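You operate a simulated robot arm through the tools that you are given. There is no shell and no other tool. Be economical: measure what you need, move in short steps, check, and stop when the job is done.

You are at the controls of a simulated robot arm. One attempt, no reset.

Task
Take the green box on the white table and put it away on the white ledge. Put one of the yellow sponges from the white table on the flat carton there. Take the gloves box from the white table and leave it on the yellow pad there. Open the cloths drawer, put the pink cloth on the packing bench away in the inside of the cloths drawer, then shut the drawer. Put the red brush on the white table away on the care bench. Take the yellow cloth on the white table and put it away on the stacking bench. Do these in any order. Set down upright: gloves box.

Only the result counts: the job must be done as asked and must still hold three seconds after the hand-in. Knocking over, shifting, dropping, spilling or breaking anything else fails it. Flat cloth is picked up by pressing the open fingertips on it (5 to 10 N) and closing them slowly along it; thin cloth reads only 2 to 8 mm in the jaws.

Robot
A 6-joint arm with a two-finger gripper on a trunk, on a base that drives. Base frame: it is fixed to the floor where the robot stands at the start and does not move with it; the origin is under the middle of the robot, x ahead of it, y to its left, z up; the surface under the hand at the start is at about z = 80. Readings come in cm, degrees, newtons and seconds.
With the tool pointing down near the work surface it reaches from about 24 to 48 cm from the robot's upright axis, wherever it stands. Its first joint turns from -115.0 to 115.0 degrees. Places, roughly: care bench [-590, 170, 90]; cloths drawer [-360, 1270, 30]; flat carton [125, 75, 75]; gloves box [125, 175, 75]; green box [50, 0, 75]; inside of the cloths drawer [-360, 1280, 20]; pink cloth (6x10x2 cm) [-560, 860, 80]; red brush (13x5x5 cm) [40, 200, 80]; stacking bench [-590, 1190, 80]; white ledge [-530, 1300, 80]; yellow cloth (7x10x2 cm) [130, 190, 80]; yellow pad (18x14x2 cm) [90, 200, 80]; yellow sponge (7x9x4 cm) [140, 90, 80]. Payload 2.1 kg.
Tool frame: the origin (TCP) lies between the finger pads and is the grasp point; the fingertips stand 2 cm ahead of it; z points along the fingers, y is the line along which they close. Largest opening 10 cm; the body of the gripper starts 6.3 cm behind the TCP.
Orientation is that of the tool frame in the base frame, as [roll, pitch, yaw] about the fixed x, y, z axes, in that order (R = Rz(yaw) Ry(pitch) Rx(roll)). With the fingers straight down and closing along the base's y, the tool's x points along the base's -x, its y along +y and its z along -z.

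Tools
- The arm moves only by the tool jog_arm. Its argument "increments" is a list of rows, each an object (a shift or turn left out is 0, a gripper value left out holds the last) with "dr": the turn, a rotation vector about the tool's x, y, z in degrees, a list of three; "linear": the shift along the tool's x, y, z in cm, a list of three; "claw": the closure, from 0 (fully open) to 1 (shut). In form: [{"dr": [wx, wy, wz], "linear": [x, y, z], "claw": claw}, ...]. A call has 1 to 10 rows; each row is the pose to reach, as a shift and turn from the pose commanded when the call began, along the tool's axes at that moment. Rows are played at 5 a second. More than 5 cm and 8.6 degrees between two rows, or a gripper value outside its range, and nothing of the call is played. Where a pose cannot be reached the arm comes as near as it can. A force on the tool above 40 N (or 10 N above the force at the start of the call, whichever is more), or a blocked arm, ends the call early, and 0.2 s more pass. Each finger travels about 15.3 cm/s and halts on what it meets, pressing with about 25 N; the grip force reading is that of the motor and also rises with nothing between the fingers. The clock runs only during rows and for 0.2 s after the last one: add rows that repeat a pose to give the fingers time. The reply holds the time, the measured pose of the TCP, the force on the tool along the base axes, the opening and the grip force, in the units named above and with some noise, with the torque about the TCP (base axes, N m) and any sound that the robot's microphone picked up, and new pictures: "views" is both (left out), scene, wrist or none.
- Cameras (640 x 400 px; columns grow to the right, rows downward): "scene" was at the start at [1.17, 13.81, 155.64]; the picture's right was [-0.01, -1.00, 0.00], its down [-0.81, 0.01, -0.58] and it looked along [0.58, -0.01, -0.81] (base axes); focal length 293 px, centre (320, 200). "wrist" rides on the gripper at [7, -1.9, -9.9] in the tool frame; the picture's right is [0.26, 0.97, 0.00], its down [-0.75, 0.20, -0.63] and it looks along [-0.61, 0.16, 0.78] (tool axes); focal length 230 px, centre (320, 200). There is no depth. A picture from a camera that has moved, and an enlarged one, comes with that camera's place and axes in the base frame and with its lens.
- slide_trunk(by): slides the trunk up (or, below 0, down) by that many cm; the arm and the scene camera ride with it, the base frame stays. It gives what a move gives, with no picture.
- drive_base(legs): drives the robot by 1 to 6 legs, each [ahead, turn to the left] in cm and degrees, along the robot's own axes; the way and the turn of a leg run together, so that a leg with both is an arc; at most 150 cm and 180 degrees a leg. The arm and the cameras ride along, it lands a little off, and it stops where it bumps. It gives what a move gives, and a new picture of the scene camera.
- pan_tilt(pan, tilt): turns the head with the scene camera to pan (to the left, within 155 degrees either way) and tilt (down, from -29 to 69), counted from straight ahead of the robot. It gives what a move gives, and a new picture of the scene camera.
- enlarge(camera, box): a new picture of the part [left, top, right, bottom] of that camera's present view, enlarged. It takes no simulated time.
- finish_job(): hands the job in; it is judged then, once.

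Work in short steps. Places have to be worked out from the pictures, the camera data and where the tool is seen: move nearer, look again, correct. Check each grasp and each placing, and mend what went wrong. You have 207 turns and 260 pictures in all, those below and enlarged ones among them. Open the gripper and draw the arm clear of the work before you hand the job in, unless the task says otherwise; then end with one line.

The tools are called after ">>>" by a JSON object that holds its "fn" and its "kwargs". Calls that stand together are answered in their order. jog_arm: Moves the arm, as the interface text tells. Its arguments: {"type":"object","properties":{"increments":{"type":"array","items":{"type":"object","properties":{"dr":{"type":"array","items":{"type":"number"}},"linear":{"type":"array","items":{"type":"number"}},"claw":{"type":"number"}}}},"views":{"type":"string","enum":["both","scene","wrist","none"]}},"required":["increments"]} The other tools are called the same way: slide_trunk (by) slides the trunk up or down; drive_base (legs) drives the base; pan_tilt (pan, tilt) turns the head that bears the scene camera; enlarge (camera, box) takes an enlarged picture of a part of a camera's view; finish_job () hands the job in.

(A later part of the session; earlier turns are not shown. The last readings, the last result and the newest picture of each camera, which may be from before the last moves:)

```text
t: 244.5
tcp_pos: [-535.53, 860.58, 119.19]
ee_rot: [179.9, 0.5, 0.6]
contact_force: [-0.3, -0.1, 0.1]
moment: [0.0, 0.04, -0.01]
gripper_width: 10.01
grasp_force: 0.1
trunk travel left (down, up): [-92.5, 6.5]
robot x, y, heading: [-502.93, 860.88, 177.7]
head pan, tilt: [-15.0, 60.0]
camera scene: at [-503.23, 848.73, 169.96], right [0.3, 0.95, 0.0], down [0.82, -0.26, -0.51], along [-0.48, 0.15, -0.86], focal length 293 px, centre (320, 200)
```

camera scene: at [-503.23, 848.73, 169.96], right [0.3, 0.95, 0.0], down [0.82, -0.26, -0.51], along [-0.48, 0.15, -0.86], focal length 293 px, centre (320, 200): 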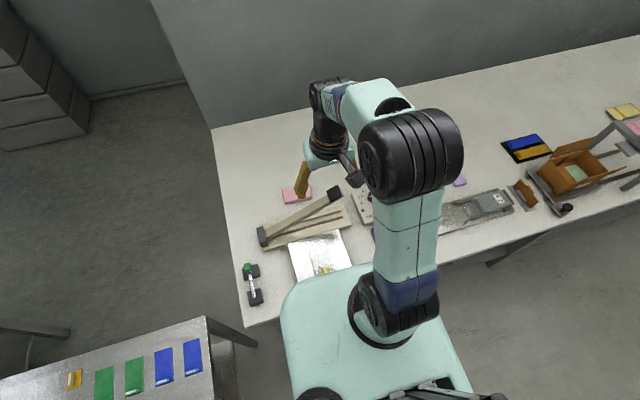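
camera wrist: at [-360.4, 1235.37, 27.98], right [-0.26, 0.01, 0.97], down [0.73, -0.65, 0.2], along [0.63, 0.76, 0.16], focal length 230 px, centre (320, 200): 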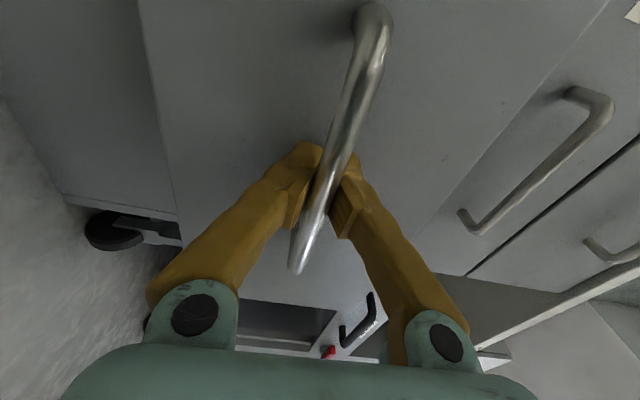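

Still moving freely. Creep 4 + 4 cm more.

>>> {"fn": "drive_base", "kwargs": {"legs": [[4, 0]]}}

>>> {"fn": "drive_base", "kwargs": {"legs": [[4, 0]]}}

```text
t: 245.3
tcp_pos: [-536.07, 860.45, 118.97]
ee_rot: [-180.0, 0.3, 0.6]
contact_force: [0.2, -1.0, 0.6]
moment: [0.02, 0.03, 0.01]
gripper_width: 9.99
grasp_force: 0.1
trunk travel left (down, up): [-92.5, 6.5]
robot x, y, heading: [-503.29, 860.95, 177.9]
head pan, tilt: [-15.0, 60.0]
stopped in leg 1: the robot was blocked; the commanded pose is now the measured one
camera scene: at [-504.1, 848.79, 169.97], right [0.3, 0.95, 0.0], down [0.83, -0.26, -0.5], along [-0.48, 0.15, -0.86], focal length 293 px, centre (320, 200)
```

scene: 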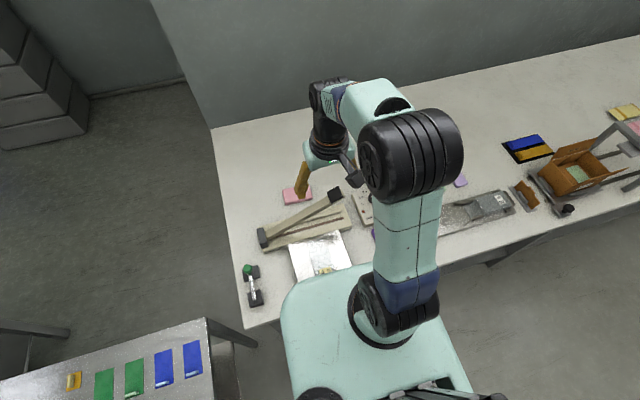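

```text
t: 246.2
tcp_pos: [-539.54, 860.51, 119.26]
ee_rot: [180.0, 0.6, 0.8]
contact_force: [0.5, 1.0, 0.1]
moment: [0.0, 0.04, 0.0]
gripper_width: 9.99
grasp_force: 0.1
trunk travel left (down, up): [-92.5, 6.5]
robot x, y, heading: [-507.81, 861.41, 177.8]
head pan, tilt: [-15.0, 60.0]
camera scene: at [-507.45, 848.93, 169.96], right [0.3, 0.95, 0.0], down [0.82, -0.26, -0.51], along [-0.48, 0.15, -0.86], focal length 293 px, centre (320, 200)
```

scene: 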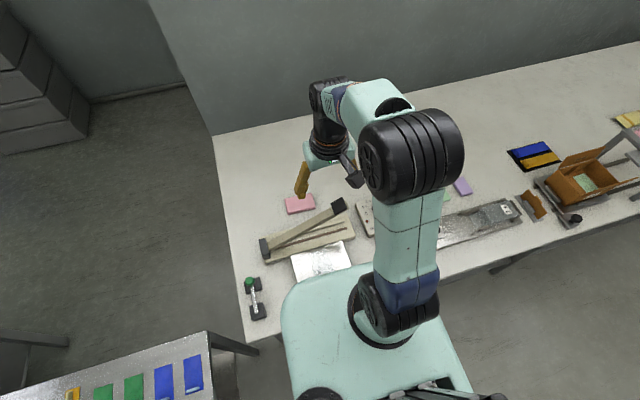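

Blocked briefly, then moved; I want to see what's in contact. Look down-left at the shelf area.

>>> {"fn": "pan_tilt", "kwargs": {"pan": 35, "tilt": 69}}

```text
t: 247.4
tcp_pos: [-540.34, 860.68, 119.1]
ee_rot: [180.0, 0.1, 0.8]
contact_force: [0.7, 0.6, 0.2]
moment: [0.03, -0.01, 0.0]
gripper_width: 9.99
grasp_force: 0.1
trunk travel left (down, up): [-92.5, 6.5]
robot x, y, heading: [-507.56, 861.2, 177.8]
head pan, tilt: [35.0, 68.8]
camera scene: at [-506.79, 843.98, 169.03], right [-0.54, 0.84, 0.0], down [0.78, 0.5, -0.36], along [-0.31, -0.2, -0.93], focal length 293 px, centre (320, 200)
```

scene: 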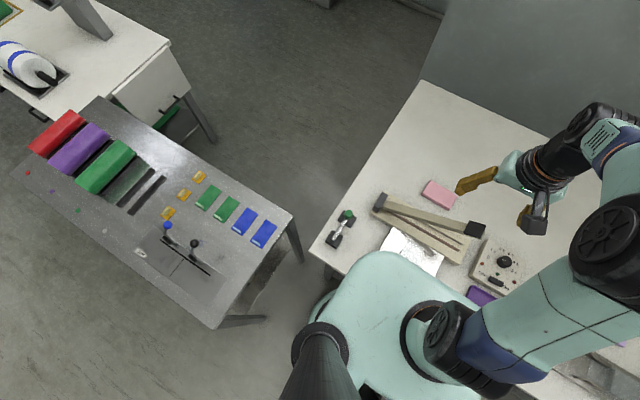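

The bench hasn't moved. The wrist camera would conflict with the raised lever, so I'll test rotating the tool 180° about its axis (camera ahead) while high and clear.

>>> {"fn": "jog_arm", "kwargs": {"increments": [{"dr": [0, 0, 8.5]}, {"dr": [0, 0, 17]}, {"dr": [0, 0, 25.5]}, {"dr": [0, 0, 34]}, {"dr": [0, 0, 42.5]}, {"dr": [0, 0, 51]}, {"dr": [0, 0, 59.5]}, {"dr": [0, 0, 68]}, {"dr": [0, 0, 76.5]}, {"dr": [0, 0, 85]}], "views": "none"}}

>>> {"fn": "jog_arm", "kwargs": {"increments": [{"dr": [0, 0, 8.5]}, {"dr": [0, 0, 17]}, {"dr": [0, 0, 25.5]}, {"dr": [0, 0, 34]}, {"dr": [0, 0, 42.5]}, {"dr": [0, 0, 51]}, {"dr": [0, 0, 59.5]}, {"dr": [0, 0, 68]}, {"dr": [0, 0, 76.5]}, {"dr": [0, 0, 85]}], "views": "none"}}

```text
t: 249.6
tcp_pos: [-540.29, 860.64, 118.87]
ee_rot: [179.8, 0.1, -84.4]
contact_force: [0.2, 0.3, 1.4]
moment: [0.0, 0.03, 0.02]
gripper_width: 10.01
grasp_force: 0.1
trunk travel left (down, up): [-92.5, 6.5]
robot x, y, heading: [-507.74, 861.07, 177.7]
head pan, tilt: [35.0, 68.8]
```

```text
t: 251.8
tcp_pos: [-540.41, 860.73, 118.94]
ee_rot: [179.9, -0.2, -169.4]
contact_force: [0.6, 0.2, -0.4]
moment: [-0.03, -0.01, 0.01]
gripper_width: 10.01
grasp_force: 0.0
trunk travel left (down, up): [-92.5, 6.5]
robot x, y, heading: [-507.79, 861.25, 177.8]
head pan, tilt: [35.0, 68.8]
```

Rotation works without limits. Finish to 180°, then tilt 18° forward and reach toward the cloth high above the lever.

>>> {"fn": "jog_arm", "kwargs": {"increments": [{"dr": [0, 0, 6]}, {"dr": [0, 0, 10.6]}, {"dr": [0, 0, 10.6]}], "views": "none"}}

>>> {"fn": "jog_arm", "kwargs": {"increments": [{"linear": [4, -1, 1], "dr": [0, 5, 0]}, {"linear": [8, -2, 2], "dr": [0, 10, 0]}, {"linear": [12, -3, 3], "dr": [0, 15, 0]}, {"linear": [16, -3.7, 4], "dr": [0, 18, 0]}, {"linear": [18.5, -3.7, 5], "dr": [0, 18, 0]}, {"linear": [18.5, -3.7, 5], "dr": [0, 18, 0]}], "views": "both"}}

```text
t: 252.6
tcp_pos: [-539.95, 864.56, 118.74]
ee_rot: [-179.8, -0.3, -179.5]
contact_force: [0.2, -0.4, -0.6]
moment: [0.02, 0.02, 0.01]
gripper_width: 10.01
grasp_force: 0.1
out of reach, approached as far as the arm can: row 1, 2, 3
trunk travel left (down, up): [-92.5, 6.5]
robot x, y, heading: [-507.35, 861.72, 177.6]
head pan, tilt: [35.0, 68.8]
```

```text
t: 254.0
tcp_pos: [-557.8, 863.73, 113.22]
ee_rot: [-179.0, -18.5, -179.1]
contact_force: [0.8, -0.8, -0.4]
moment: [0.02, 0.0, -0.02]
gripper_width: 10.0
grasp_force: 0.1
out of reach, approached as far as the arm can: row 1, 2, 3, 4, 5, 6
trunk travel left (down, up): [-92.5, 6.5]
robot x, y, heading: [-507.66, 861.11, 177.6]
head pan, tilt: [35.0, 68.8]
camera scene: at [-506.79, 843.94, 169.02], right [-0.54, 0.84, 0.0], down [0.78, 0.5, -0.36], along [-0.31, -0.2, -0.93], focal length 293 px, centre (320, 200)
camera wrist: at [-561.24, 861.94, 124.83], right [-0.27, 0.96, 0.07], down [0.91, 0.23, 0.36], along [0.33, 0.15, -0.93], focal length 230 px, centre (320, 200)
```

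scene: 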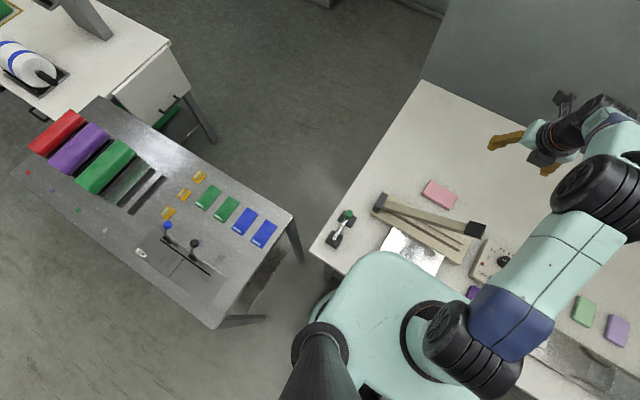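
wrist: 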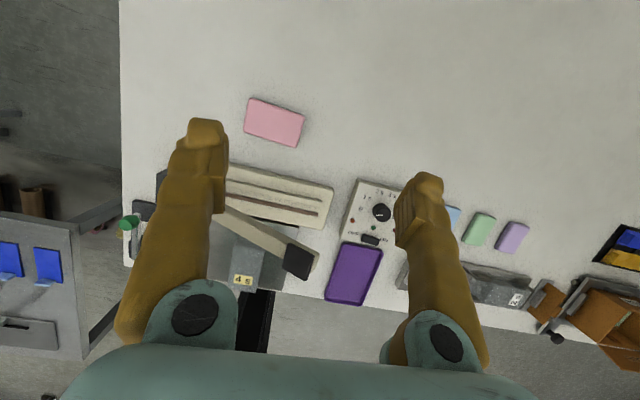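

A J6 limit is near 180°, so I'll back off to ~16° less, shift left over the cloth (at ≈[-558.3, 857.3]) and come down partway.

>>> {"fn": "jog_arm", "kwargs": {"increments": [{"linear": [0, -2, 0], "dr": [2.5, 0, -7.6]}, {"linear": [0, -4.5, 0], "dr": [5.1, 0, -15.2]}, {"linear": [-0.9, -6.7, 3], "dr": [5.1, 0, -15.2]}, {"linear": [-2, -6.7, 7], "dr": [5.1, 0, -15.2]}, {"linear": [-3, -6.7, 11], "dr": [5.1, 0, -15.2]}, {"linear": [-3.5, -6.7, 12.5], "dr": [5.1, 0, -15.2]}, {"linear": [-3.5, -6.7, 12.5], "dr": [5.1, 0, -15.2]}], "views": "both"}}

```text
t: 255.6
tcp_pos: [-558.33, 857.23, 100.46]
ee_rot: [180.0, -18.2, -163.8]
contact_force: [0.2, 0.4, 0.8]
moment: [0.0, -0.02, 0.0]
gripper_width: 9.99
grasp_force: 0.1
trunk travel left (down, up): [-92.5, 6.5]
robot x, y, heading: [-507.36, 860.77, 177.8]
head pan, tilt: [35.0, 68.8]
camera scene: at [-506.87, 843.98, 169.02], right [-0.54, 0.84, 0.0], down [0.78, 0.5, -0.36], along [-0.3, -0.2, -0.93], focal length 293 px, centre (320, 200)
camera wrist: at [-561.23, 854.48, 112.0], right [-0.51, 0.86, 0.08], down [0.82, 0.45, 0.36], along [0.28, 0.25, -0.93], focal length 230 px, centre (320, 200)
```

scene: 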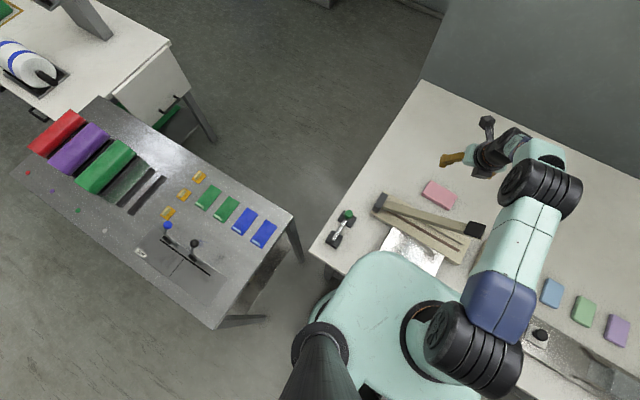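
wrist: 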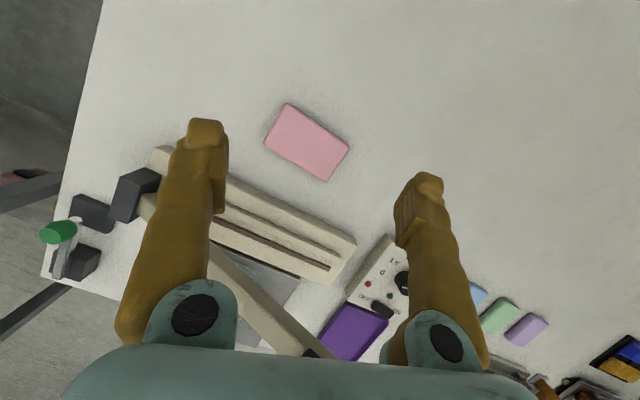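

Level fingertips over the cloth centre. Set opening to 7 cm and lower with the trunk by 14 cm (arm shape unchanged).

>>> {"fn": "jog_arm", "kwargs": {"increments": [{"claw": 0.3}, {"claw": 0.3}], "views": "none"}}

>>> {"fn": "slide_trunk", "kwargs": {"by": -13.5}}

>>> {"fn": "jog_arm", "kwargs": {"increments": [{"claw": 0.3}], "views": "both"}}

```text
t: 256.2
tcp_pos: [-558.33, 857.19, 100.45]
ee_rot: [-179.9, -18.2, -163.8]
contact_force: [-0.4, 0.4, 0.6]
moment: [-0.01, 0.0, -0.01]
gripper_width: 7.01
grasp_force: 0.1
trunk travel left (down, up): [-92.5, 6.5]
robot x, y, heading: [-507.34, 861.51, 177.6]
head pan, tilt: [35.0, 68.8]
```

```text
t: 257.8
tcp_pos: [-558.25, 857.13, 86.94]
ee_rot: [-179.9, -18.3, -163.8]
contact_force: [0.9, -0.6, 0.8]
moment: [0.02, 0.02, 0.02]
gripper_width: 7.0
grasp_force: 0.1
trunk travel left (down, up): [-79.0, 20.0]
robot x, y, heading: [-507.03, 861.05, 177.7]
head pan, tilt: [35.0, 68.8]
```

```text
t: 258.2
tcp_pos: [-558.3, 857.15, 86.89]
ee_rot: [-179.9, -18.2, -163.8]
contact_force: [0.1, -0.9, 0.1]
moment: [0.02, 0.0, 0.02]
gripper_width: 7.0
grasp_force: 0.0
trunk travel left (down, up): [-79.0, 20.0]
robot x, y, heading: [-507.8, 861.11, 177.6]
head pan, tilt: [35.0, 68.8]
camera scene: at [-506.89, 843.96, 155.53], right [-0.54, 0.84, 0.0], down [0.78, 0.5, -0.36], along [-0.3, -0.2, -0.93], focal length 293 px, centre (320, 200)
camera wrist: at [-561.24, 854.47, 98.52], right [-0.51, 0.86, 0.08], down [0.82, 0.45, 0.36], along [0.28, 0.25, -0.93], focal length 230 px, centre (320, 200)
```

scene: 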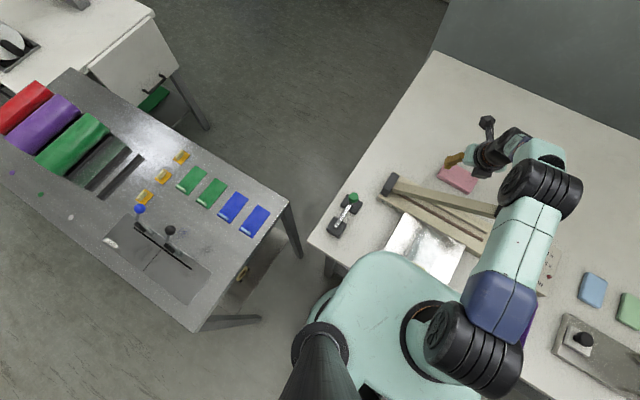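
wrist: 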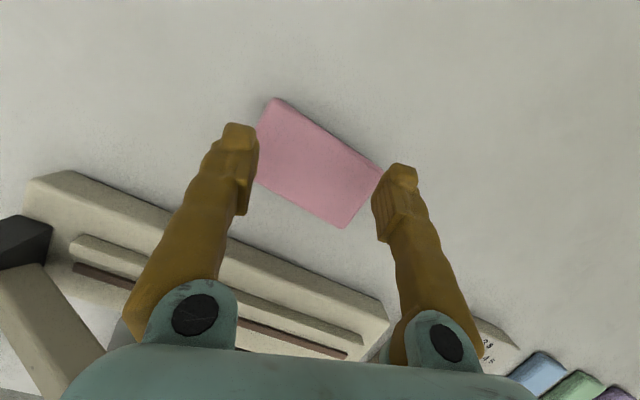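

Good alignment. Lower gently in small increments until the tips press the cloth.

>>> {"fn": "jog_arm", "kwargs": {"increments": [{"linear": [-0.31, 0, 0.95]}, {"linear": [-0.62, 0, 1.9]}, {"linear": [-0.78, 0, 2.37]}, {"linear": [-0.78, 0, 2.37]}], "views": "none"}}

```text
t: 259.2
tcp_pos: [-558.4, 857.38, 84.38]
ee_rot: [-179.9, -18.2, -163.8]
contact_force: [-0.1, 0.0, 0.0]
moment: [0.01, 0.0, -0.04]
gripper_width: 6.99
grasp_force: 0.0
trunk travel left (down, up): [-79.0, 20.0]
robot x, y, heading: [-507.69, 860.88, 177.7]
head pan, tilt: [35.0, 68.8]
```

>>> {"fn": "jog_arm", "kwargs": {"increments": [{"linear": [-0.16, 0, 0.48]}, {"linear": [-0.25, 0, 0.76]}, {"linear": [-0.31, 0, 0.95]}, {"linear": [-0.31, 0, 0.95]}], "views": "none"}}

```text
t: 260.4
tcp_pos: [-558.28, 857.33, 84.09]
ee_rot: [179.9, -19.2, -163.8]
contact_force: [9.5, 1.4, 20.3]
moment: [-0.15, -0.32, 0.04]
gripper_width: 7.04
grasp_force: 0.9
trunk travel left (down, up): [-79.0, 20.0]
robot x, y, heading: [-507.47, 861.45, 177.2]
head pan, tilt: [35.0, 68.8]
stopped in row 4: the force on the tool passed its limit at 41 N (the readings are from after the stop); the commanded pose is now the measured one
```

Contact at z≈84.2. Ease to a light press, then close slowly.

>>> {"fn": "jog_arm", "kwargs": {"increments": [{"linear": [0.04, 0, -0.12]}, {"linear": [0.04, 0, -0.12]}], "views": "none"}}

```text
t: 261.0
tcp_pos: [-558.28, 857.2, 84.04]
ee_rot: [-180.0, -19.1, -163.7]
contact_force: [4.6, -0.8, 20.3]
moment: [-0.16, -0.25, 0.0]
gripper_width: 7.01
grasp_force: 0.1
trunk travel left (down, up): [-79.0, 20.0]
robot x, y, heading: [-507.38, 861.11, 177.8]
head pan, tilt: [35.0, 68.8]
```

>>> {"fn": "jog_arm", "kwargs": {"increments": [{"linear": [0.06, 0, -0.2]}, {"linear": [0.06, 0, -0.2]}], "views": "none"}}

```text
t: 261.6
tcp_pos: [-558.46, 857.15, 84.06]
ee_rot: [179.9, -18.8, -163.7]
contact_force: [3.6, 0.6, 10.9]
moment: [-0.11, -0.13, -0.03]
gripper_width: 7.01
grasp_force: 0.6
trunk travel left (down, up): [-79.0, 20.0]
robot x, y, heading: [-507.52, 861.16, 177.7]
head pan, tilt: [35.0, 68.8]
```

About 10 N now. Close slowly along the cloth.

>>> {"fn": "jog_arm", "kwargs": {"increments": [{"claw": 0.37}, {"claw": 0.44}, {"claw": 0.51}, {"claw": 0.58}, {"claw": 0.65}, {"claw": 0.72}, {"claw": 0.8}, {"claw": 0.88}, {"claw": 0.96}, {"claw": 1.0}], "views": "wrist"}}

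```text
t: 263.8
tcp_pos: [-558.72, 857.29, 84.0]
ee_rot: [-180.0, -18.7, -163.8]
contact_force: [0.1, 0.4, 0.1]
moment: [0.03, 0.0, -0.02]
gripper_width: 0.0
grasp_force: 25.0
trunk travel left (down, up): [-79.0, 20.0]
robot x, y, heading: [-507.76, 861.62, 177.9]
head pan, tilt: [35.0, 68.8]
camera wrist: at [-561.38, 854.53, 95.52], right [-0.5, 0.86, 0.08], down [0.82, 0.45, 0.36], along [0.27, 0.25, -0.93], focal length 230 px, centre (320, 200)
```

wrist: 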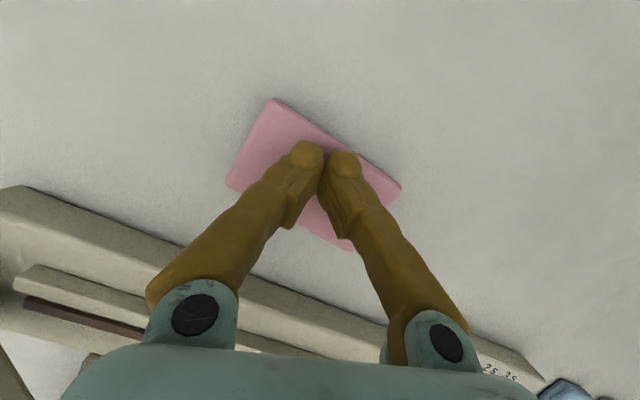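

The fingers slid without gathering the cloth, and the pressure faded as they closed. Reopen, press again, and keep pushing down slightly while closing.

>>> {"fn": "jog_arm", "kwargs": {"increments": [{"linear": [0.16, 0, -0.5], "claw": 0.8}, {"linear": [0.16, 0, -0.5], "claw": 0.45}, {"linear": [0.16, 0, -0.5], "claw": 0.45}, {"linear": [0, 0, 0], "claw": 0.45}, {"linear": [-0.06, 0, 0.2], "claw": 0.45}, {"linear": [-0.06, 0, 0.2], "claw": 0.45}], "views": "none"}}

```text
t: 265.2
tcp_pos: [-558.56, 857.24, 84.11]
ee_rot: [179.8, -19.3, -163.8]
contact_force: [-6.8, -1.0, 26.1]
moment: [-0.15, -0.03, -0.02]
gripper_width: 5.51
grasp_force: 0.2
trunk travel left (down, up): [-79.0, 20.0]
robot x, y, heading: [-507.28, 861.04, 177.7]
head pan, tilt: [35.0, 68.8]
```

Firm press (~26 N) at 5.5 cm opening. Close slowly with a small downward feed.

>>> {"fn": "jog_arm", "kwargs": {"increments": [{"claw": 0.5}, {"claw": 0.55}, {"claw": 0.6}, {"claw": 0.65, "linear": [-0.03, 0, 0.1]}, {"claw": 0.7, "linear": [-0.03, 0, 0.1]}, {"claw": 0.75, "linear": [-0.06, 0, 0.2]}, {"claw": 0.8, "linear": [-0.06, 0, 0.2]}, {"claw": 0.86, "linear": [-0.06, 0, 0.2]}, {"claw": 0.93, "linear": [-0.06, 0, 0.2]}, {"claw": 1.0, "linear": [-0.06, 0, 0.2]}], "views": "wrist"}}

```text
t: 265.9
tcp_pos: [-558.39, 857.06, 84.1]
ee_rot: [179.9, -19.2, -163.7]
contact_force: [8.1, -1.6, 12.2]
moment: [-0.1, -0.23, 0.02]
gripper_width: 3.78
grasp_force: 0.0
trunk travel left (down, up): [-79.0, 20.0]
robot x, y, heading: [-507.74, 861.43, 177.9]
head pan, tilt: [35.0, 68.8]
stopped in row 3: the force on the tool passed its limit at 47 N (the readings are from after the stop); the commanded pose is now the measured one
camera wrist: at [-561.2, 854.41, 95.72], right [-0.5, 0.86, 0.09], down [0.82, 0.45, 0.35], along [0.26, 0.25, -0.93], focal length 230 px, centre (320, 200)
```

wrist: 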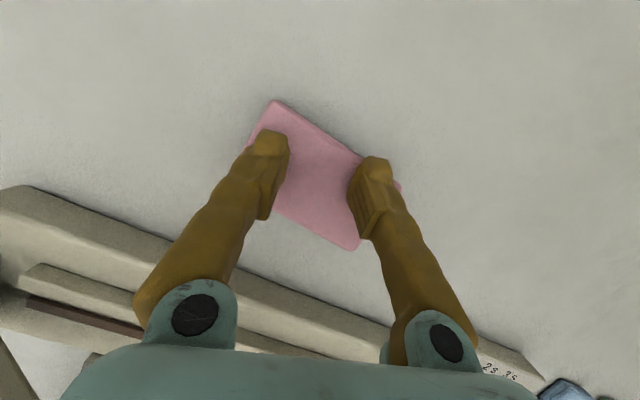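

Now 12 N at 3.8 cm. Continue closing slowly.

>>> {"fn": "jog_arm", "kwargs": {"increments": [{"claw": 0.66}, {"claw": 0.7}, {"claw": 0.74}, {"claw": 0.78}, {"claw": 0.82}, {"claw": 0.86}, {"claw": 0.9}, {"claw": 0.95}, {"claw": 1.0}, {"claw": 1.0}], "views": "wrist"}}

```text
t: 268.1
tcp_pos: [-558.72, 856.96, 83.95]
ee_rot: [179.9, -19.0, -163.9]
contact_force: [0.5, 0.2, 0.1]
moment: [0.04, -0.02, -0.02]
gripper_width: 0.0
grasp_force: 24.5
trunk travel left (down, up): [-79.0, 20.0]
robot x, y, heading: [-507.18, 861.14, 177.7]
head pan, tilt: [35.0, 68.8]
camera wrist: at [-561.53, 854.45, 95.47], right [-0.5, 0.86, 0.09], down [0.82, 0.45, 0.35], along [0.26, 0.25, -0.93], focal length 230 px, centre (320, 200)
```

wrist: 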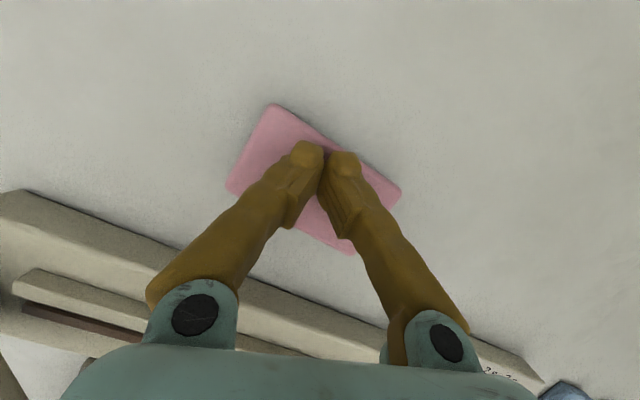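

The pad behaves as a fairly firm block, so it should be pinched across its 6 cm side instead. To gain room and reach, I'll press with closed fingertips and drag it ~4 cm toward the robot.

>>> {"fn": "jog_arm", "kwargs": {"increments": [{"linear": [-0.05, 0, 0.15], "claw": 1.0}, {"linear": [-0.08, 0, 0.25]}, {"linear": [-0.08, 0, 0.25]}], "views": "none"}}

```text
t: 268.9
tcp_pos: [-558.8, 857.04, 83.74]
ee_rot: [179.9, -19.2, -163.8]
contact_force: [-1.9, 0.4, 11.4]
moment: [0.04, -0.02, 0.01]
gripper_width: 0.6
grasp_force: 24.5
trunk travel left (down, up): [-79.0, 20.0]
robot x, y, heading: [-507.49, 861.2, 177.6]
head pan, tilt: [35.0, 68.8]
```

Width now reads 0.6 cm with the jaws shut — cloth may be pinched. Lift a little and look.

>>> {"fn": "jog_arm", "kwargs": {"increments": [{"linear": [0.3, 0, -0.95]}, {"linear": [0.6, 0, -1.9]}, {"linear": [0.97, 0, -2.85]}, {"linear": [1.3, 0, -3.8]}, {"linear": [1.3, 0, -3.8]}], "views": "wrist"}}

```text
t: 270.1
tcp_pos: [-558.79, 857.25, 87.79]
ee_rot: [179.9, -19.0, -163.8]
contact_force: [0.7, -0.6, 0.4]
moment: [-0.01, 0.02, -0.01]
gripper_width: 0.02
grasp_force: 25.2
trunk travel left (down, up): [-79.0, 20.0]
robot x, y, heading: [-507.45, 861.51, 177.6]
head pan, tilt: [35.0, 68.8]
camera wrist: at [-561.52, 854.45, 99.35], right [-0.5, 0.86, 0.08], down [0.82, 0.45, 0.35], along [0.26, 0.25, -0.93], focal length 230 px, centre (320, 200)
```

wrist: 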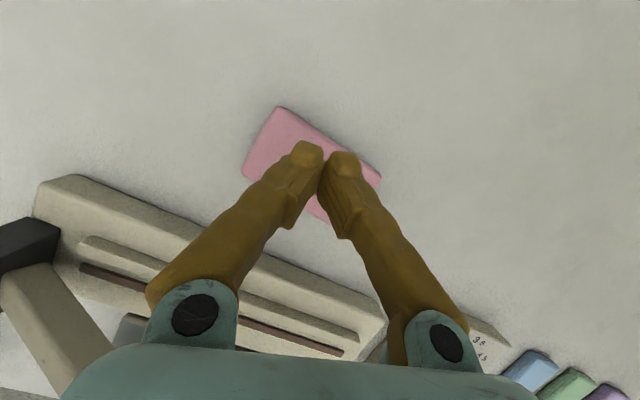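

Not held, but that shows the tips rise ~0.4 cm as they close. I'll reopen to 4.5 cm, press lightly, then close slowly while feeding 0.4–0.5 cm down.

>>> {"fn": "jog_arm", "kwargs": {"increments": [{"claw": 0.7}, {"claw": 0.5}, {"claw": 0.5, "linear": [-0.6, 0, 1.9]}, {"claw": 0.5, "linear": [-1.03, 0, 3.15]}, {"claw": 0.5, "linear": [-1.13, 0, 3.45]}, {"claw": 0.5, "linear": [-1.13, 0, 3.45]}], "views": "none"}}

```text
t: 271.5
tcp_pos: [-558.87, 857.22, 84.22]
ee_rot: [179.9, -19.2, -163.9]
contact_force: [-2.1, 0.4, 5.1]
moment: [0.03, 0.02, 0.01]
gripper_width: 5.0
grasp_force: 0.1
trunk travel left (down, up): [-79.0, 20.0]
robot x, y, heading: [-507.31, 861.08, 177.6]
head pan, tilt: [35.0, 68.8]
```

5 N contact. Close slowly with gradual feed.

>>> {"fn": "jog_arm", "kwargs": {"increments": [{"claw": 0.55, "linear": [-0.03, 0, 0.1]}, {"claw": 0.6, "linear": [-0.04, 0, 0.14]}, {"claw": 0.65, "linear": [-0.06, 0, 0.2]}, {"claw": 0.7, "linear": [-0.08, 0, 0.26]}, {"claw": 0.75, "linear": [-0.1, 0, 0.32]}, {"claw": 0.8, "linear": [-0.12, 0, 0.38]}, {"claw": 0.85, "linear": [-0.14, 0, 0.44]}, {"claw": 0.9, "linear": [-0.16, 0, 0.5]}, {"claw": 0.95, "linear": [-0.18, 0, 0.56]}, {"claw": 1.0, "linear": [-0.2, 0, 0.6]}], "views": "wrist"}}

```text
t: 273.7
tcp_pos: [-558.45, 857.09, 83.8]
ee_rot: [179.7, -19.4, -163.7]
contact_force: [5.3, -2.0, 22.6]
moment: [-0.04, -0.18, -0.04]
gripper_width: 0.62
grasp_force: 25.0
trunk travel left (down, up): [-79.0, 20.0]
robot x, y, heading: [-507.4, 861.19, 177.6]
head pan, tilt: [35.0, 68.8]
camera wrist: at [-561.21, 854.41, 95.37], right [-0.5, 0.86, 0.09], down [0.82, 0.45, 0.35], along [0.26, 0.25, -0.93], focal length 230 px, centre (320, 200)
```

wrist: 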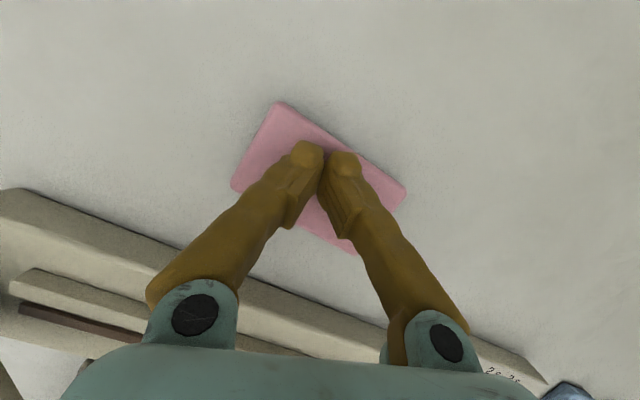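

Width 0.62 again with a firm press. Hold a moment, then lift slowly and check width.

>>> {"fn": "jog_arm", "kwargs": {"increments": [{"linear": [0, 0, 0]}, {"linear": [0.1, 0, -0.3]}, {"linear": [0.2, 0, -0.6]}, {"linear": [0.3, 0, -0.9]}, {"linear": [0.4, 0, -1.3]}, {"linear": [0.5, 0, -1.6]}], "views": "wrist"}}

```text
t: 275.1
tcp_pos: [-558.84, 857.05, 85.06]
ee_rot: [179.9, -19.0, -163.8]
contact_force: [0.6, -0.2, -0.7]
moment: [0.01, -0.01, 0.01]
gripper_width: 0.02
grasp_force: 25.1
trunk travel left (down, up): [-79.0, 20.0]
robot x, y, heading: [-507.67, 861.37, 177.3]
head pan, tilt: [35.0, 68.8]
camera wrist: at [-561.51, 854.44, 96.6], right [-0.5, 0.86, 0.09], down [0.82, 0.45, 0.35], along [0.26, 0.25, -0.93], focal length 230 px, centre (320, 200)
```

wrist: 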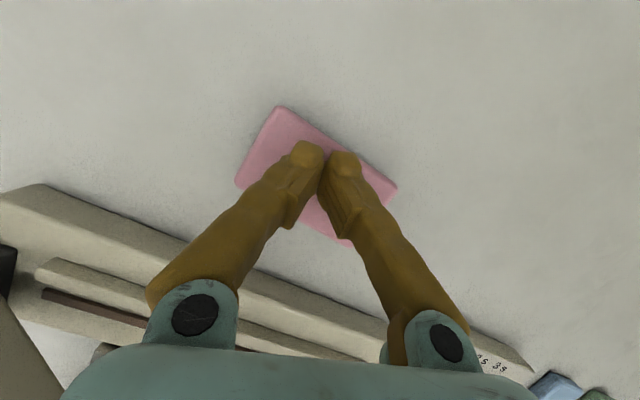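

It's a firm pad, so I'll drag it toward the robot: press closed tips (~20 N) and pull 4.5 cm in +x.

>>> {"fn": "jog_arm", "kwargs": {"increments": [{"linear": [-0.3, 0, 0.95]}, {"linear": [-0.56, 0, 1.62]}, {"linear": [-0.56, 0, 1.65]}, {"linear": [-1.47, -0.28, 1.34]}, {"linear": [-2.38, -0.56, 1.03]}, {"linear": [-3.28, -0.84, 0.71]}, {"linear": [-4.19, -1.12, 0.4]}, {"linear": [-4.65, -1.26, 0.24]}, {"linear": [-4.65, -1.26, 0.24]}], "views": "wrist"}}

```text
t: 276.2
tcp_pos: [-558.32, 857.2, 83.91]
ee_rot: [179.7, -20.3, -163.8]
contact_force: [-0.6, 0.4, 0.0]
moment: [0.0, -0.11, 0.02]
gripper_width: 0.0
grasp_force: 25.4
trunk travel left (down, up): [-79.0, 20.0]
robot x, y, heading: [-507.47, 861.27, 177.8]
head pan, tilt: [35.0, 68.8]
stopped in row 5: the force on the tool passed its limit at 41 N (the readings are from after the stop); the commanded pose is now the measured one
camera wrist: at [-560.79, 854.46, 95.54], right [-0.5, 0.86, 0.1], down [0.83, 0.45, 0.33], along [0.24, 0.25, -0.94], focal length 230 px, centre (320, 200)
```

wrist: 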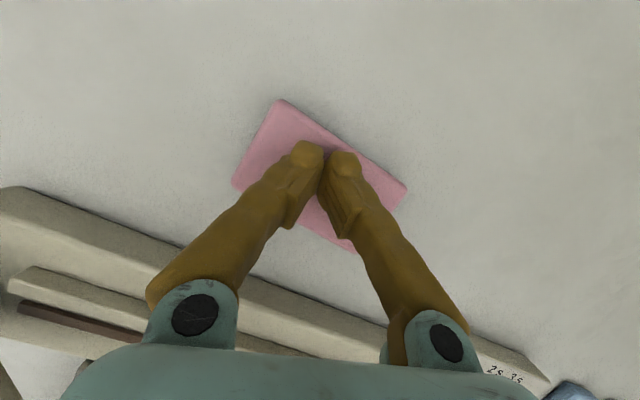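

The pad grips the table too hard to drag. I need the robot closer to pinch across its short side; raise the hand and try creeping forward a little more.

>>> {"fn": "slide_trunk", "kwargs": {"by": 17}}

>>> {"fn": "drive_base", "kwargs": {"legs": [[3, 0]]}}

```text
t: 278.1
tcp_pos: [-558.47, 857.14, 100.78]
ee_rot: [179.6, -20.2, -163.8]
contact_force: [-0.4, -0.7, -0.2]
moment: [-0.03, 0.02, 0.01]
gripper_width: 0.0
grasp_force: 24.6
trunk travel left (down, up): [-96.0, 3.0]
robot x, y, heading: [-507.66, 861.48, 177.7]
head pan, tilt: [35.0, 68.8]
```

```text
t: 278.9
tcp_pos: [-561.04, 857.19, 101.03]
ee_rot: [179.5, -20.5, -163.7]
contact_force: [0.3, 0.6, -0.7]
moment: [-0.01, 0.04, 0.02]
gripper_width: 0.0
grasp_force: 24.9
trunk travel left (down, up): [-96.0, 3.0]
robot x, y, heading: [-510.68, 861.31, 177.7]
head pan, tilt: [35.0, 68.8]
camera scene: at [-509.24, 844.02, 172.51], right [-0.54, 0.84, 0.0], down [0.78, 0.5, -0.37], along [-0.31, -0.2, -0.93], focal length 293 px, centre (320, 200)
```

scene: 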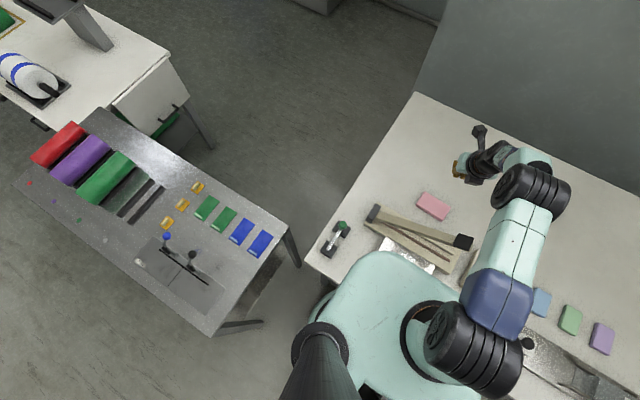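

It moves freely. Creep 5 cm more.

>>> {"fn": "drive_base", "kwargs": {"legs": [[5, 0]]}}

```text
t: 279.9
tcp_pos: [-567.04, 857.3, 100.7]
ee_rot: [179.6, -20.0, -163.5]
contact_force: [-0.6, 1.2, -0.2]
moment: [-0.01, -0.01, 0.02]
gripper_width: 0.0
grasp_force: 24.8
trunk travel left (down, up): [-96.0, 3.0]
robot x, y, heading: [-516.06, 861.57, 177.8]
head pan, tilt: [35.0, 68.8]
camera scene: at [-515.92, 844.19, 172.52], right [-0.54, 0.84, 0.0], down [0.78, 0.51, -0.36], along [-0.3, -0.2, -0.93], focal length 293 px, centre (320, 200)
```

scene: 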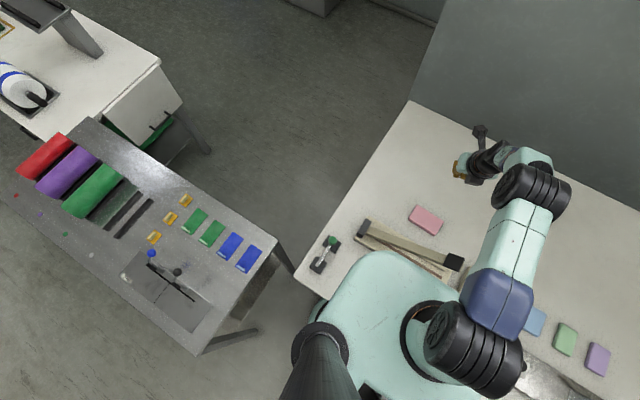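

Robot now stands at x≈-516, close enough for a vertical grasp. Level the tool and pull back above the cloth, then turn yaw to −90° so the fingers close across the short side.

>>> {"fn": "jog_arm", "kwargs": {"increments": [{"linear": [-2.4, -0.75, -0.9], "dr": [0, -6.5, 0], "claw": 0.5}, {"linear": [-4.8, -1.5, -1.8], "dr": [0, -13, 0], "claw": 0}, {"linear": [-7.2, -2.26, -2.63], "dr": [0, -20, 0]}, {"linear": [-7.2, -2.26, -2.63], "dr": [0, -20, 0]}], "views": "none"}}

>>> {"fn": "jog_arm", "kwargs": {"increments": [{"dr": [0, 0, -8.3]}, {"dr": [0, 0, -16.6]}, {"dr": [0, 0, -24.9]}, {"dr": [0, 0, -33.2]}, {"dr": [0, 0, -41.5]}, {"dr": [0, 0, -49.8]}, {"dr": [0, 0, -58.1]}, {"dr": [0, 0, -66.4]}, {"dr": [0, 0, -73.5]}, {"dr": [0, 0, -73.5]}], "views": "both"}}

```text
t: 280.9
tcp_pos: [-558.6, 857.28, 100.77]
ee_rot: [179.6, -0.3, -163.7]
contact_force: [0.5, 0.4, -0.4]
moment: [0.04, 0.0, 0.01]
gripper_width: 10.01
grasp_force: 0.0
trunk travel left (down, up): [-96.0, 3.0]
robot x, y, heading: [-516.02, 861.19, 177.7]
head pan, tilt: [35.0, 68.8]
```

```text
t: 283.1
tcp_pos: [-558.74, 857.28, 100.86]
ee_rot: [179.6, 0.3, -90.1]
contact_force: [0.6, -0.2, 0.6]
moment: [0.01, 0.01, 0.0]
gripper_width: 10.01
grasp_force: 0.1
trunk travel left (down, up): [-96.0, 3.0]
robot x, y, heading: [-516.11, 861.3, 177.9]
head pan, tilt: [35.0, 68.8]
camera scene: at [-515.31, 844.21, 172.52], right [-0.54, 0.84, 0.0], down [0.78, 0.51, -0.36], along [-0.3, -0.2, -0.93], focal length 293 px, centre (320, 200)
camera wrist: at [-556.84, 850.3, 110.7], right [-0.97, -0.26, 0.0], down [-0.19, 0.75, 0.63], along [-0.17, 0.61, -0.77], focal length 230 px, centre (320, 200)
```

scene: 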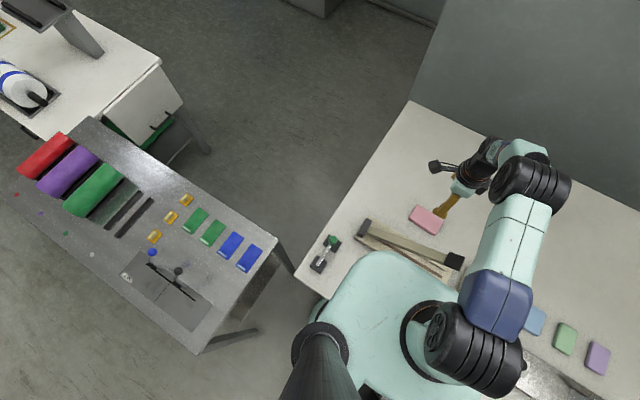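
wrist: 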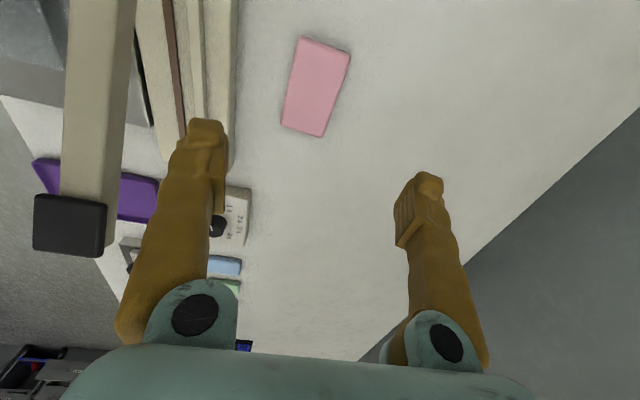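

Perfectly aligned over the cloth. Lower 12 cm by trunk, then 6.3 by arm.

>>> {"fn": "slide_trunk", "kwargs": {"by": -12}}

>>> {"fn": "jog_arm", "kwargs": {"increments": [{"linear": [0, 0, 3]}, {"linear": [0, 0, 5.3]}, {"linear": [0, 0, 5.9]}, {"linear": [0, 0, 6.3]}, {"linear": [0, 0, 6.3]}], "views": "wrist"}}

```text
t: 284.6
tcp_pos: [-558.64, 857.31, 88.84]
ee_rot: [179.5, 0.2, -90.2]
contact_force: [0.0, -0.2, 0.2]
moment: [0.0, 0.02, -0.03]
gripper_width: 9.98
grasp_force: 0.1
trunk travel left (down, up): [-84.0, 15.0]
robot x, y, heading: [-515.82, 861.77, 177.9]
head pan, tilt: [35.0, 68.8]
```

```text
t: 285.8
tcp_pos: [-558.7, 857.44, 82.5]
ee_rot: [179.6, 0.4, -90.2]
contact_force: [0.0, 0.0, 0.1]
moment: [-0.02, -0.02, 0.01]
gripper_width: 10.0
grasp_force: 0.0
trunk travel left (down, up): [-84.0, 15.0]
robot x, y, heading: [-516.13, 861.57, 178.0]
head pan, tilt: [35.0, 68.8]
camera wrist: at [-556.77, 850.43, 92.42], right [-0.97, -0.25, 0.0], down [-0.19, 0.75, 0.63], along [-0.17, 0.61, -0.77], focal length 230 px, centre (320, 200)
```

wrist: 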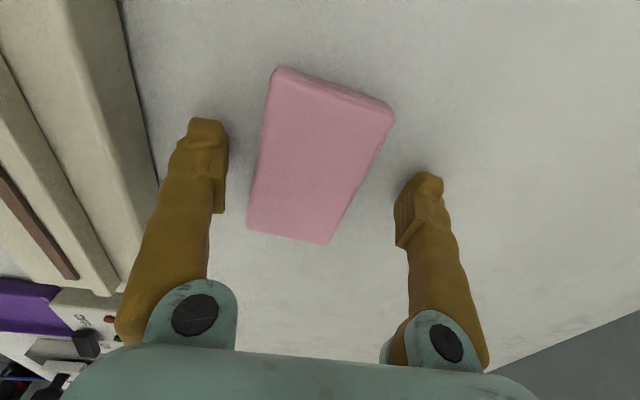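

Fingers straddle the cloth. Close and see the width.

>>> {"fn": "jog_arm", "kwargs": {"increments": [{"claw": 0.2}, {"claw": 0.4}, {"claw": 0.5}, {"claw": 0.6}, {"claw": 0.7}, {"claw": 0.85}, {"claw": 1.0}, {"claw": 1.0}], "views": "wrist"}}

```text
t: 287.6
tcp_pos: [-558.6, 857.58, 82.56]
ee_rot: [179.4, 0.3, -90.2]
contact_force: [0.2, 0.6, 0.4]
moment: [-0.01, -0.04, -0.03]
gripper_width: 5.8
grasp_force: 24.7
trunk travel left (down, up): [-84.0, 15.0]
robot x, y, heading: [-515.94, 861.49, 177.9]
head pan, tilt: [35.0, 68.8]
camera wrist: at [-556.76, 850.43, 92.42], right [-0.97, -0.25, 0.0], down [-0.19, 0.75, 0.63], along [-0.16, 0.61, -0.77], focal length 230 px, centre (320, 200)
```

wrist: 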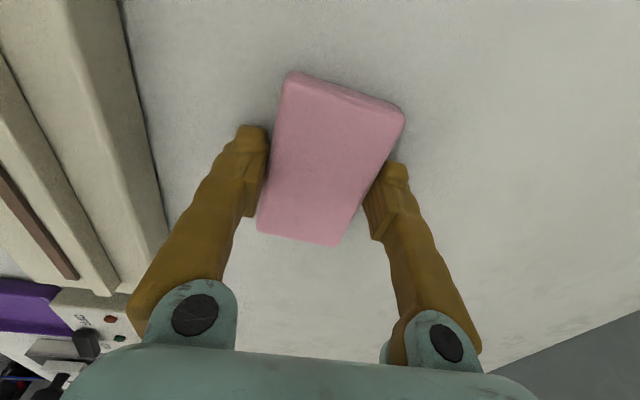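

Held at 5.8 cm. Lift.

>>> {"fn": "jog_arm", "kwargs": {"increments": [{"linear": [0, 0, -2]}, {"linear": [0, 0, -5]}, {"linear": [0, 0, -5]}], "views": "none"}}

>>> {"fn": "slide_trunk", "kwargs": {"by": 14}}

>>> {"fn": "jog_arm", "kwargs": {"increments": [{"claw": 1.0}], "views": "wrist"}}

```text
t: 288.4
tcp_pos: [-558.66, 857.49, 87.59]
ee_rot: [179.7, 0.2, -90.2]
contact_force: [0.2, -0.1, 0.2]
moment: [-0.02, 0.01, -0.02]
gripper_width: 5.78
grasp_force: 25.2
trunk travel left (down, up): [-84.0, 15.0]
robot x, y, heading: [-515.86, 861.79, 177.7]
head pan, tilt: [35.0, 68.8]
```

```text
t: 290.0
tcp_pos: [-558.69, 857.5, 101.49]
ee_rot: [179.6, 0.2, -90.2]
contact_force: [-0.5, 0.7, 0.3]
moment: [-0.02, 0.01, -0.01]
gripper_width: 5.82
grasp_force: 25.1
trunk travel left (down, up): [-98.0, 1.0]
robot x, y, heading: [-515.95, 861.75, 178.2]
head pan, tilt: [35.0, 68.8]
```

```text
t: 290.4
tcp_pos: [-558.61, 857.45, 101.51]
ee_rot: [179.6, 0.3, -90.2]
contact_force: [-0.4, 0.1, 0.5]
moment: [-0.01, 0.03, 0.0]
gripper_width: 5.78
grasp_force: 24.8
trunk travel left (down, up): [-98.0, 1.0]
robot x, y, heading: [-516.2, 861.52, 178.0]
head pan, tilt: [35.0, 68.8]
camera wrist: at [-556.85, 850.51, 111.39], right [-0.97, -0.25, 0.0], down [-0.19, 0.75, 0.63], along [-0.16, 0.61, -0.77], focal length 230 px, centre (320, 200)
```

wrist: 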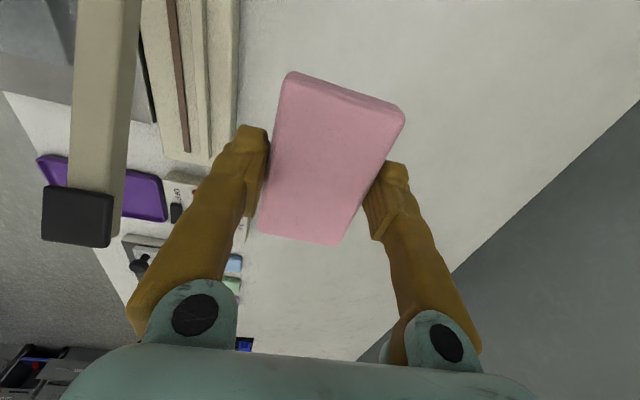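

Cloth is held. Raise a bit more, retract the arm above the lever, then back the base out.

>>> {"fn": "jog_arm", "kwargs": {"increments": [{"linear": [0, 0, -4]}, {"linear": [0, 0, -8]}, {"linear": [0, -4, -10]}, {"linear": [0, -8, -10]}, {"linear": [0, -8, -10]}], "views": "none"}}

>>> {"fn": "drive_base", "kwargs": {"legs": [[-90, 0], [0, -96]]}}

```text
t: 291.6
tcp_pos: [-550.58, 857.72, 111.66]
ee_rot: [179.6, 0.2, -90.2]
contact_force: [-1.1, 0.1, -0.5]
moment: [0.0, 0.0, 0.02]
gripper_width: 5.81
grasp_force: 25.0
trunk travel left (down, up): [-98.0, 1.0]
robot x, y, heading: [-516.18, 861.69, 177.7]
head pan, tilt: [35.0, 68.8]
```

```text
t: 300.4
tcp_pos: [-426.33, 892.9, 111.57]
ee_rot: [179.6, 0.3, 173.4]
contact_force: [0.2, -0.1, 0.2]
moment: [-0.05, 0.01, 0.03]
gripper_width: 5.83
grasp_force: 24.9
trunk travel left (down, up): [-98.0, 1.0]
robot x, y, heading: [-426.19, 858.23, 81.7]
head pan, tilt: [35.0, 68.8]
camera scene: at [-443.61, 859.25, 174.52], right [0.89, 0.45, 0.0], down [0.42, -0.83, -0.36], along [-0.16, 0.32, -0.93], focal length 293 px, centre (320, 200)
```

scene: 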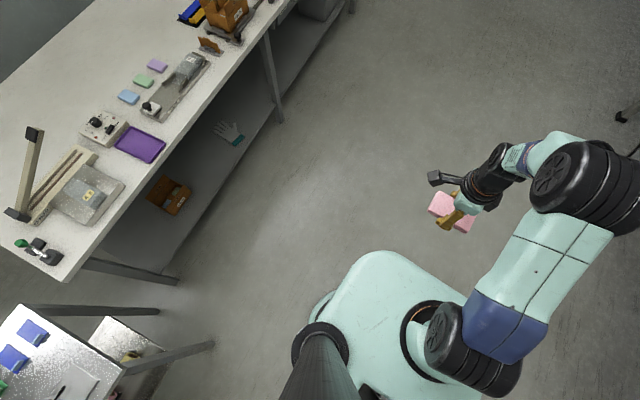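

The cloth is secure. Drive back to stand in front of the open drawer.

>>> {"fn": "drive_base", "kwargs": {"legs": [[0, -6], [150, 0], [120, 0], [0, 14.5]]}}

>>> {"fn": "pan_tilt", "kwargs": {"pan": 0, "tilt": 50}}

```text
t: 315.1
tcp_pos: [-365.35, 1159.49, 111.58]
ee_rot: [179.7, 0.2, -178.4]
contact_force: [-0.5, -0.2, 0.2]
moment: [-0.02, -0.02, 0.04]
gripper_width: 5.82
grasp_force: 25.1
trunk travel left (down, up): [-98.0, 1.0]
robot x, y, heading: [-360.52, 1124.97, 89.7]
head pan, tilt: [35.0, 68.8]
camera scene: at [-377.59, 1123.72, 174.53], right [0.82, 0.57, 0.0], down [0.53, -0.76, -0.36], along [-0.21, 0.3, -0.93], focal length 293 px, centre (320, 200)
```

scene: 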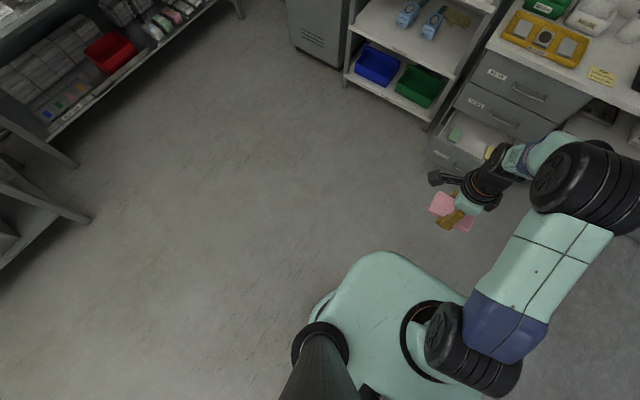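

```text
t: 316.1
tcp_pos: [-365.23, 1159.47, 111.5]
ee_rot: [179.5, 0.3, -178.3]
contact_force: [0.3, 0.3, 0.6]
moment: [-0.02, 0.0, -0.01]
gripper_width: 5.8
grasp_force: 24.8
trunk travel left (down, up): [-98.0, 1.0]
robot x, y, heading: [-360.34, 1125.0, 89.8]
head pan, tilt: [0.0, 50.0]
camera scene: at [-374.44, 1126.73, 176.71], right [1.0, 0.0, 0.0], down [0.0, -0.77, -0.64], along [0.0, 0.64, -0.77], focal length 293 px, centre (320, 200)
```

scene: 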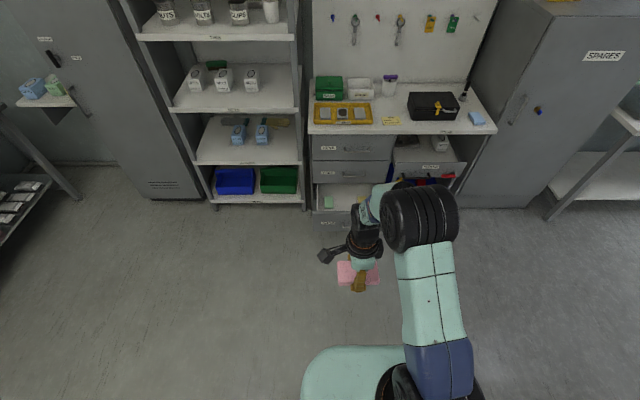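

Drawer remains open as left. Approach to robot y≈1188, then extend the hand above the gap.

>>> {"fn": "drive_base", "kwargs": {"legs": [[0, -4.3], [63, 0], [0, 4.5]]}}

>>> {"fn": "pan_tilt", "kwargs": {"pan": 0, "tilt": 65}}

```text
t: 320.6
tcp_pos: [-361.5, 1221.05, 111.57]
ee_rot: [179.6, 0.2, -177.5]
contact_force: [0.5, -0.3, -1.0]
moment: [-0.03, 0.01, 0.02]
gripper_width: 5.83
grasp_force: 25.3
trunk travel left (down, up): [-98.0, 1.0]
robot x, y, heading: [-356.25, 1186.87, 90.9]
head pan, tilt: [0.0, 50.0]
camera scene: at [-369.97, 1188.26, 176.73], right [1.0, 0.01, 0.0], down [0.01, -0.77, -0.64], along [-0.01, 0.64, -0.77], focal length 293 px, centre (320, 200)
```

scene: 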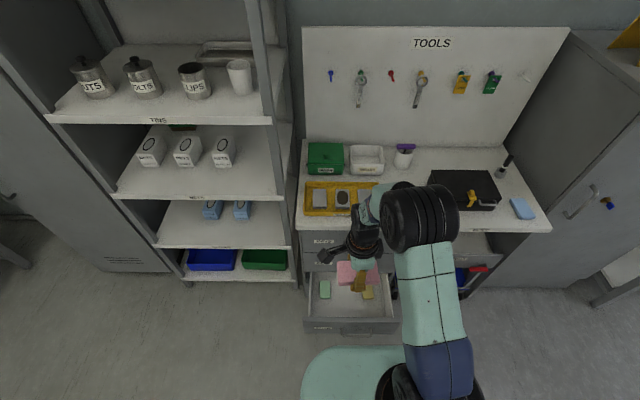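

```text
t: 321.3
tcp_pos: [-361.61, 1220.95, 111.61]
ee_rot: [179.6, 0.3, -177.4]
contact_force: [0.0, 1.1, 0.2]
moment: [-0.01, 0.02, -0.02]
gripper_width: 5.82
grasp_force: 24.7
trunk travel left (down, up): [-98.0, 1.0]
robot x, y, heading: [-356.26, 1187.0, 90.9]
head pan, tilt: [0.0, 65.0]
camera scene: at [-370.1, 1186.56, 174.91], right [1.0, 0.01, 0.0], down [0.01, -0.91, -0.42], along [-0.01, 0.42, -0.91], focal length 293 px, centre (320, 200)
```

scene: 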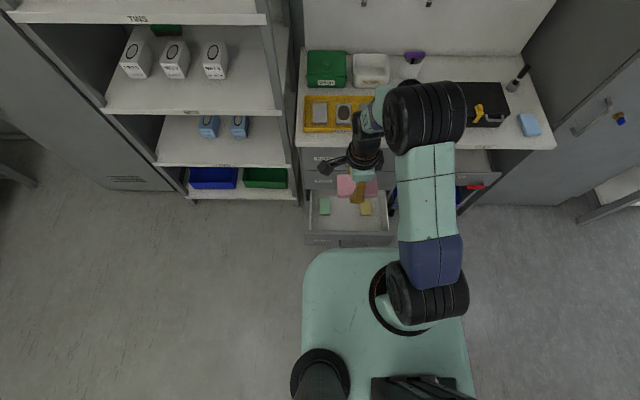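

Zoom into the drawer for precise geometry.

>>> {"fn": "enlarge", "kwargs": {"camera": "scene", "box": [290, 140, 410, 255]}}

```text
3.48 times, centred on (350, 198) of scene
camera zoom: at [-370.1, 1186.56, 174.91], right [1.0, 0.01, 0.0], down [0.01, -0.91, -0.42], along [-0.01, 0.42, -0.91], focal length 1019 px, centre (216, 209)
```

zoom: 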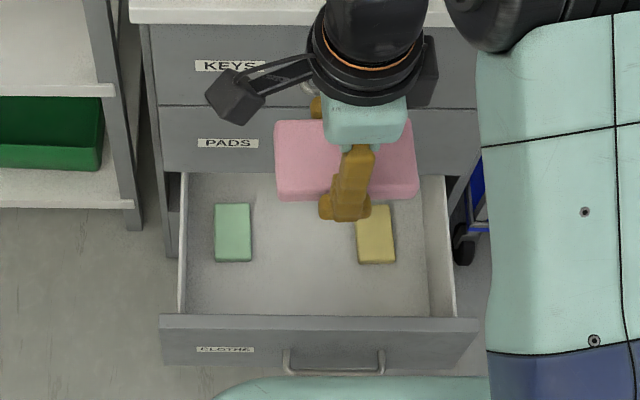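

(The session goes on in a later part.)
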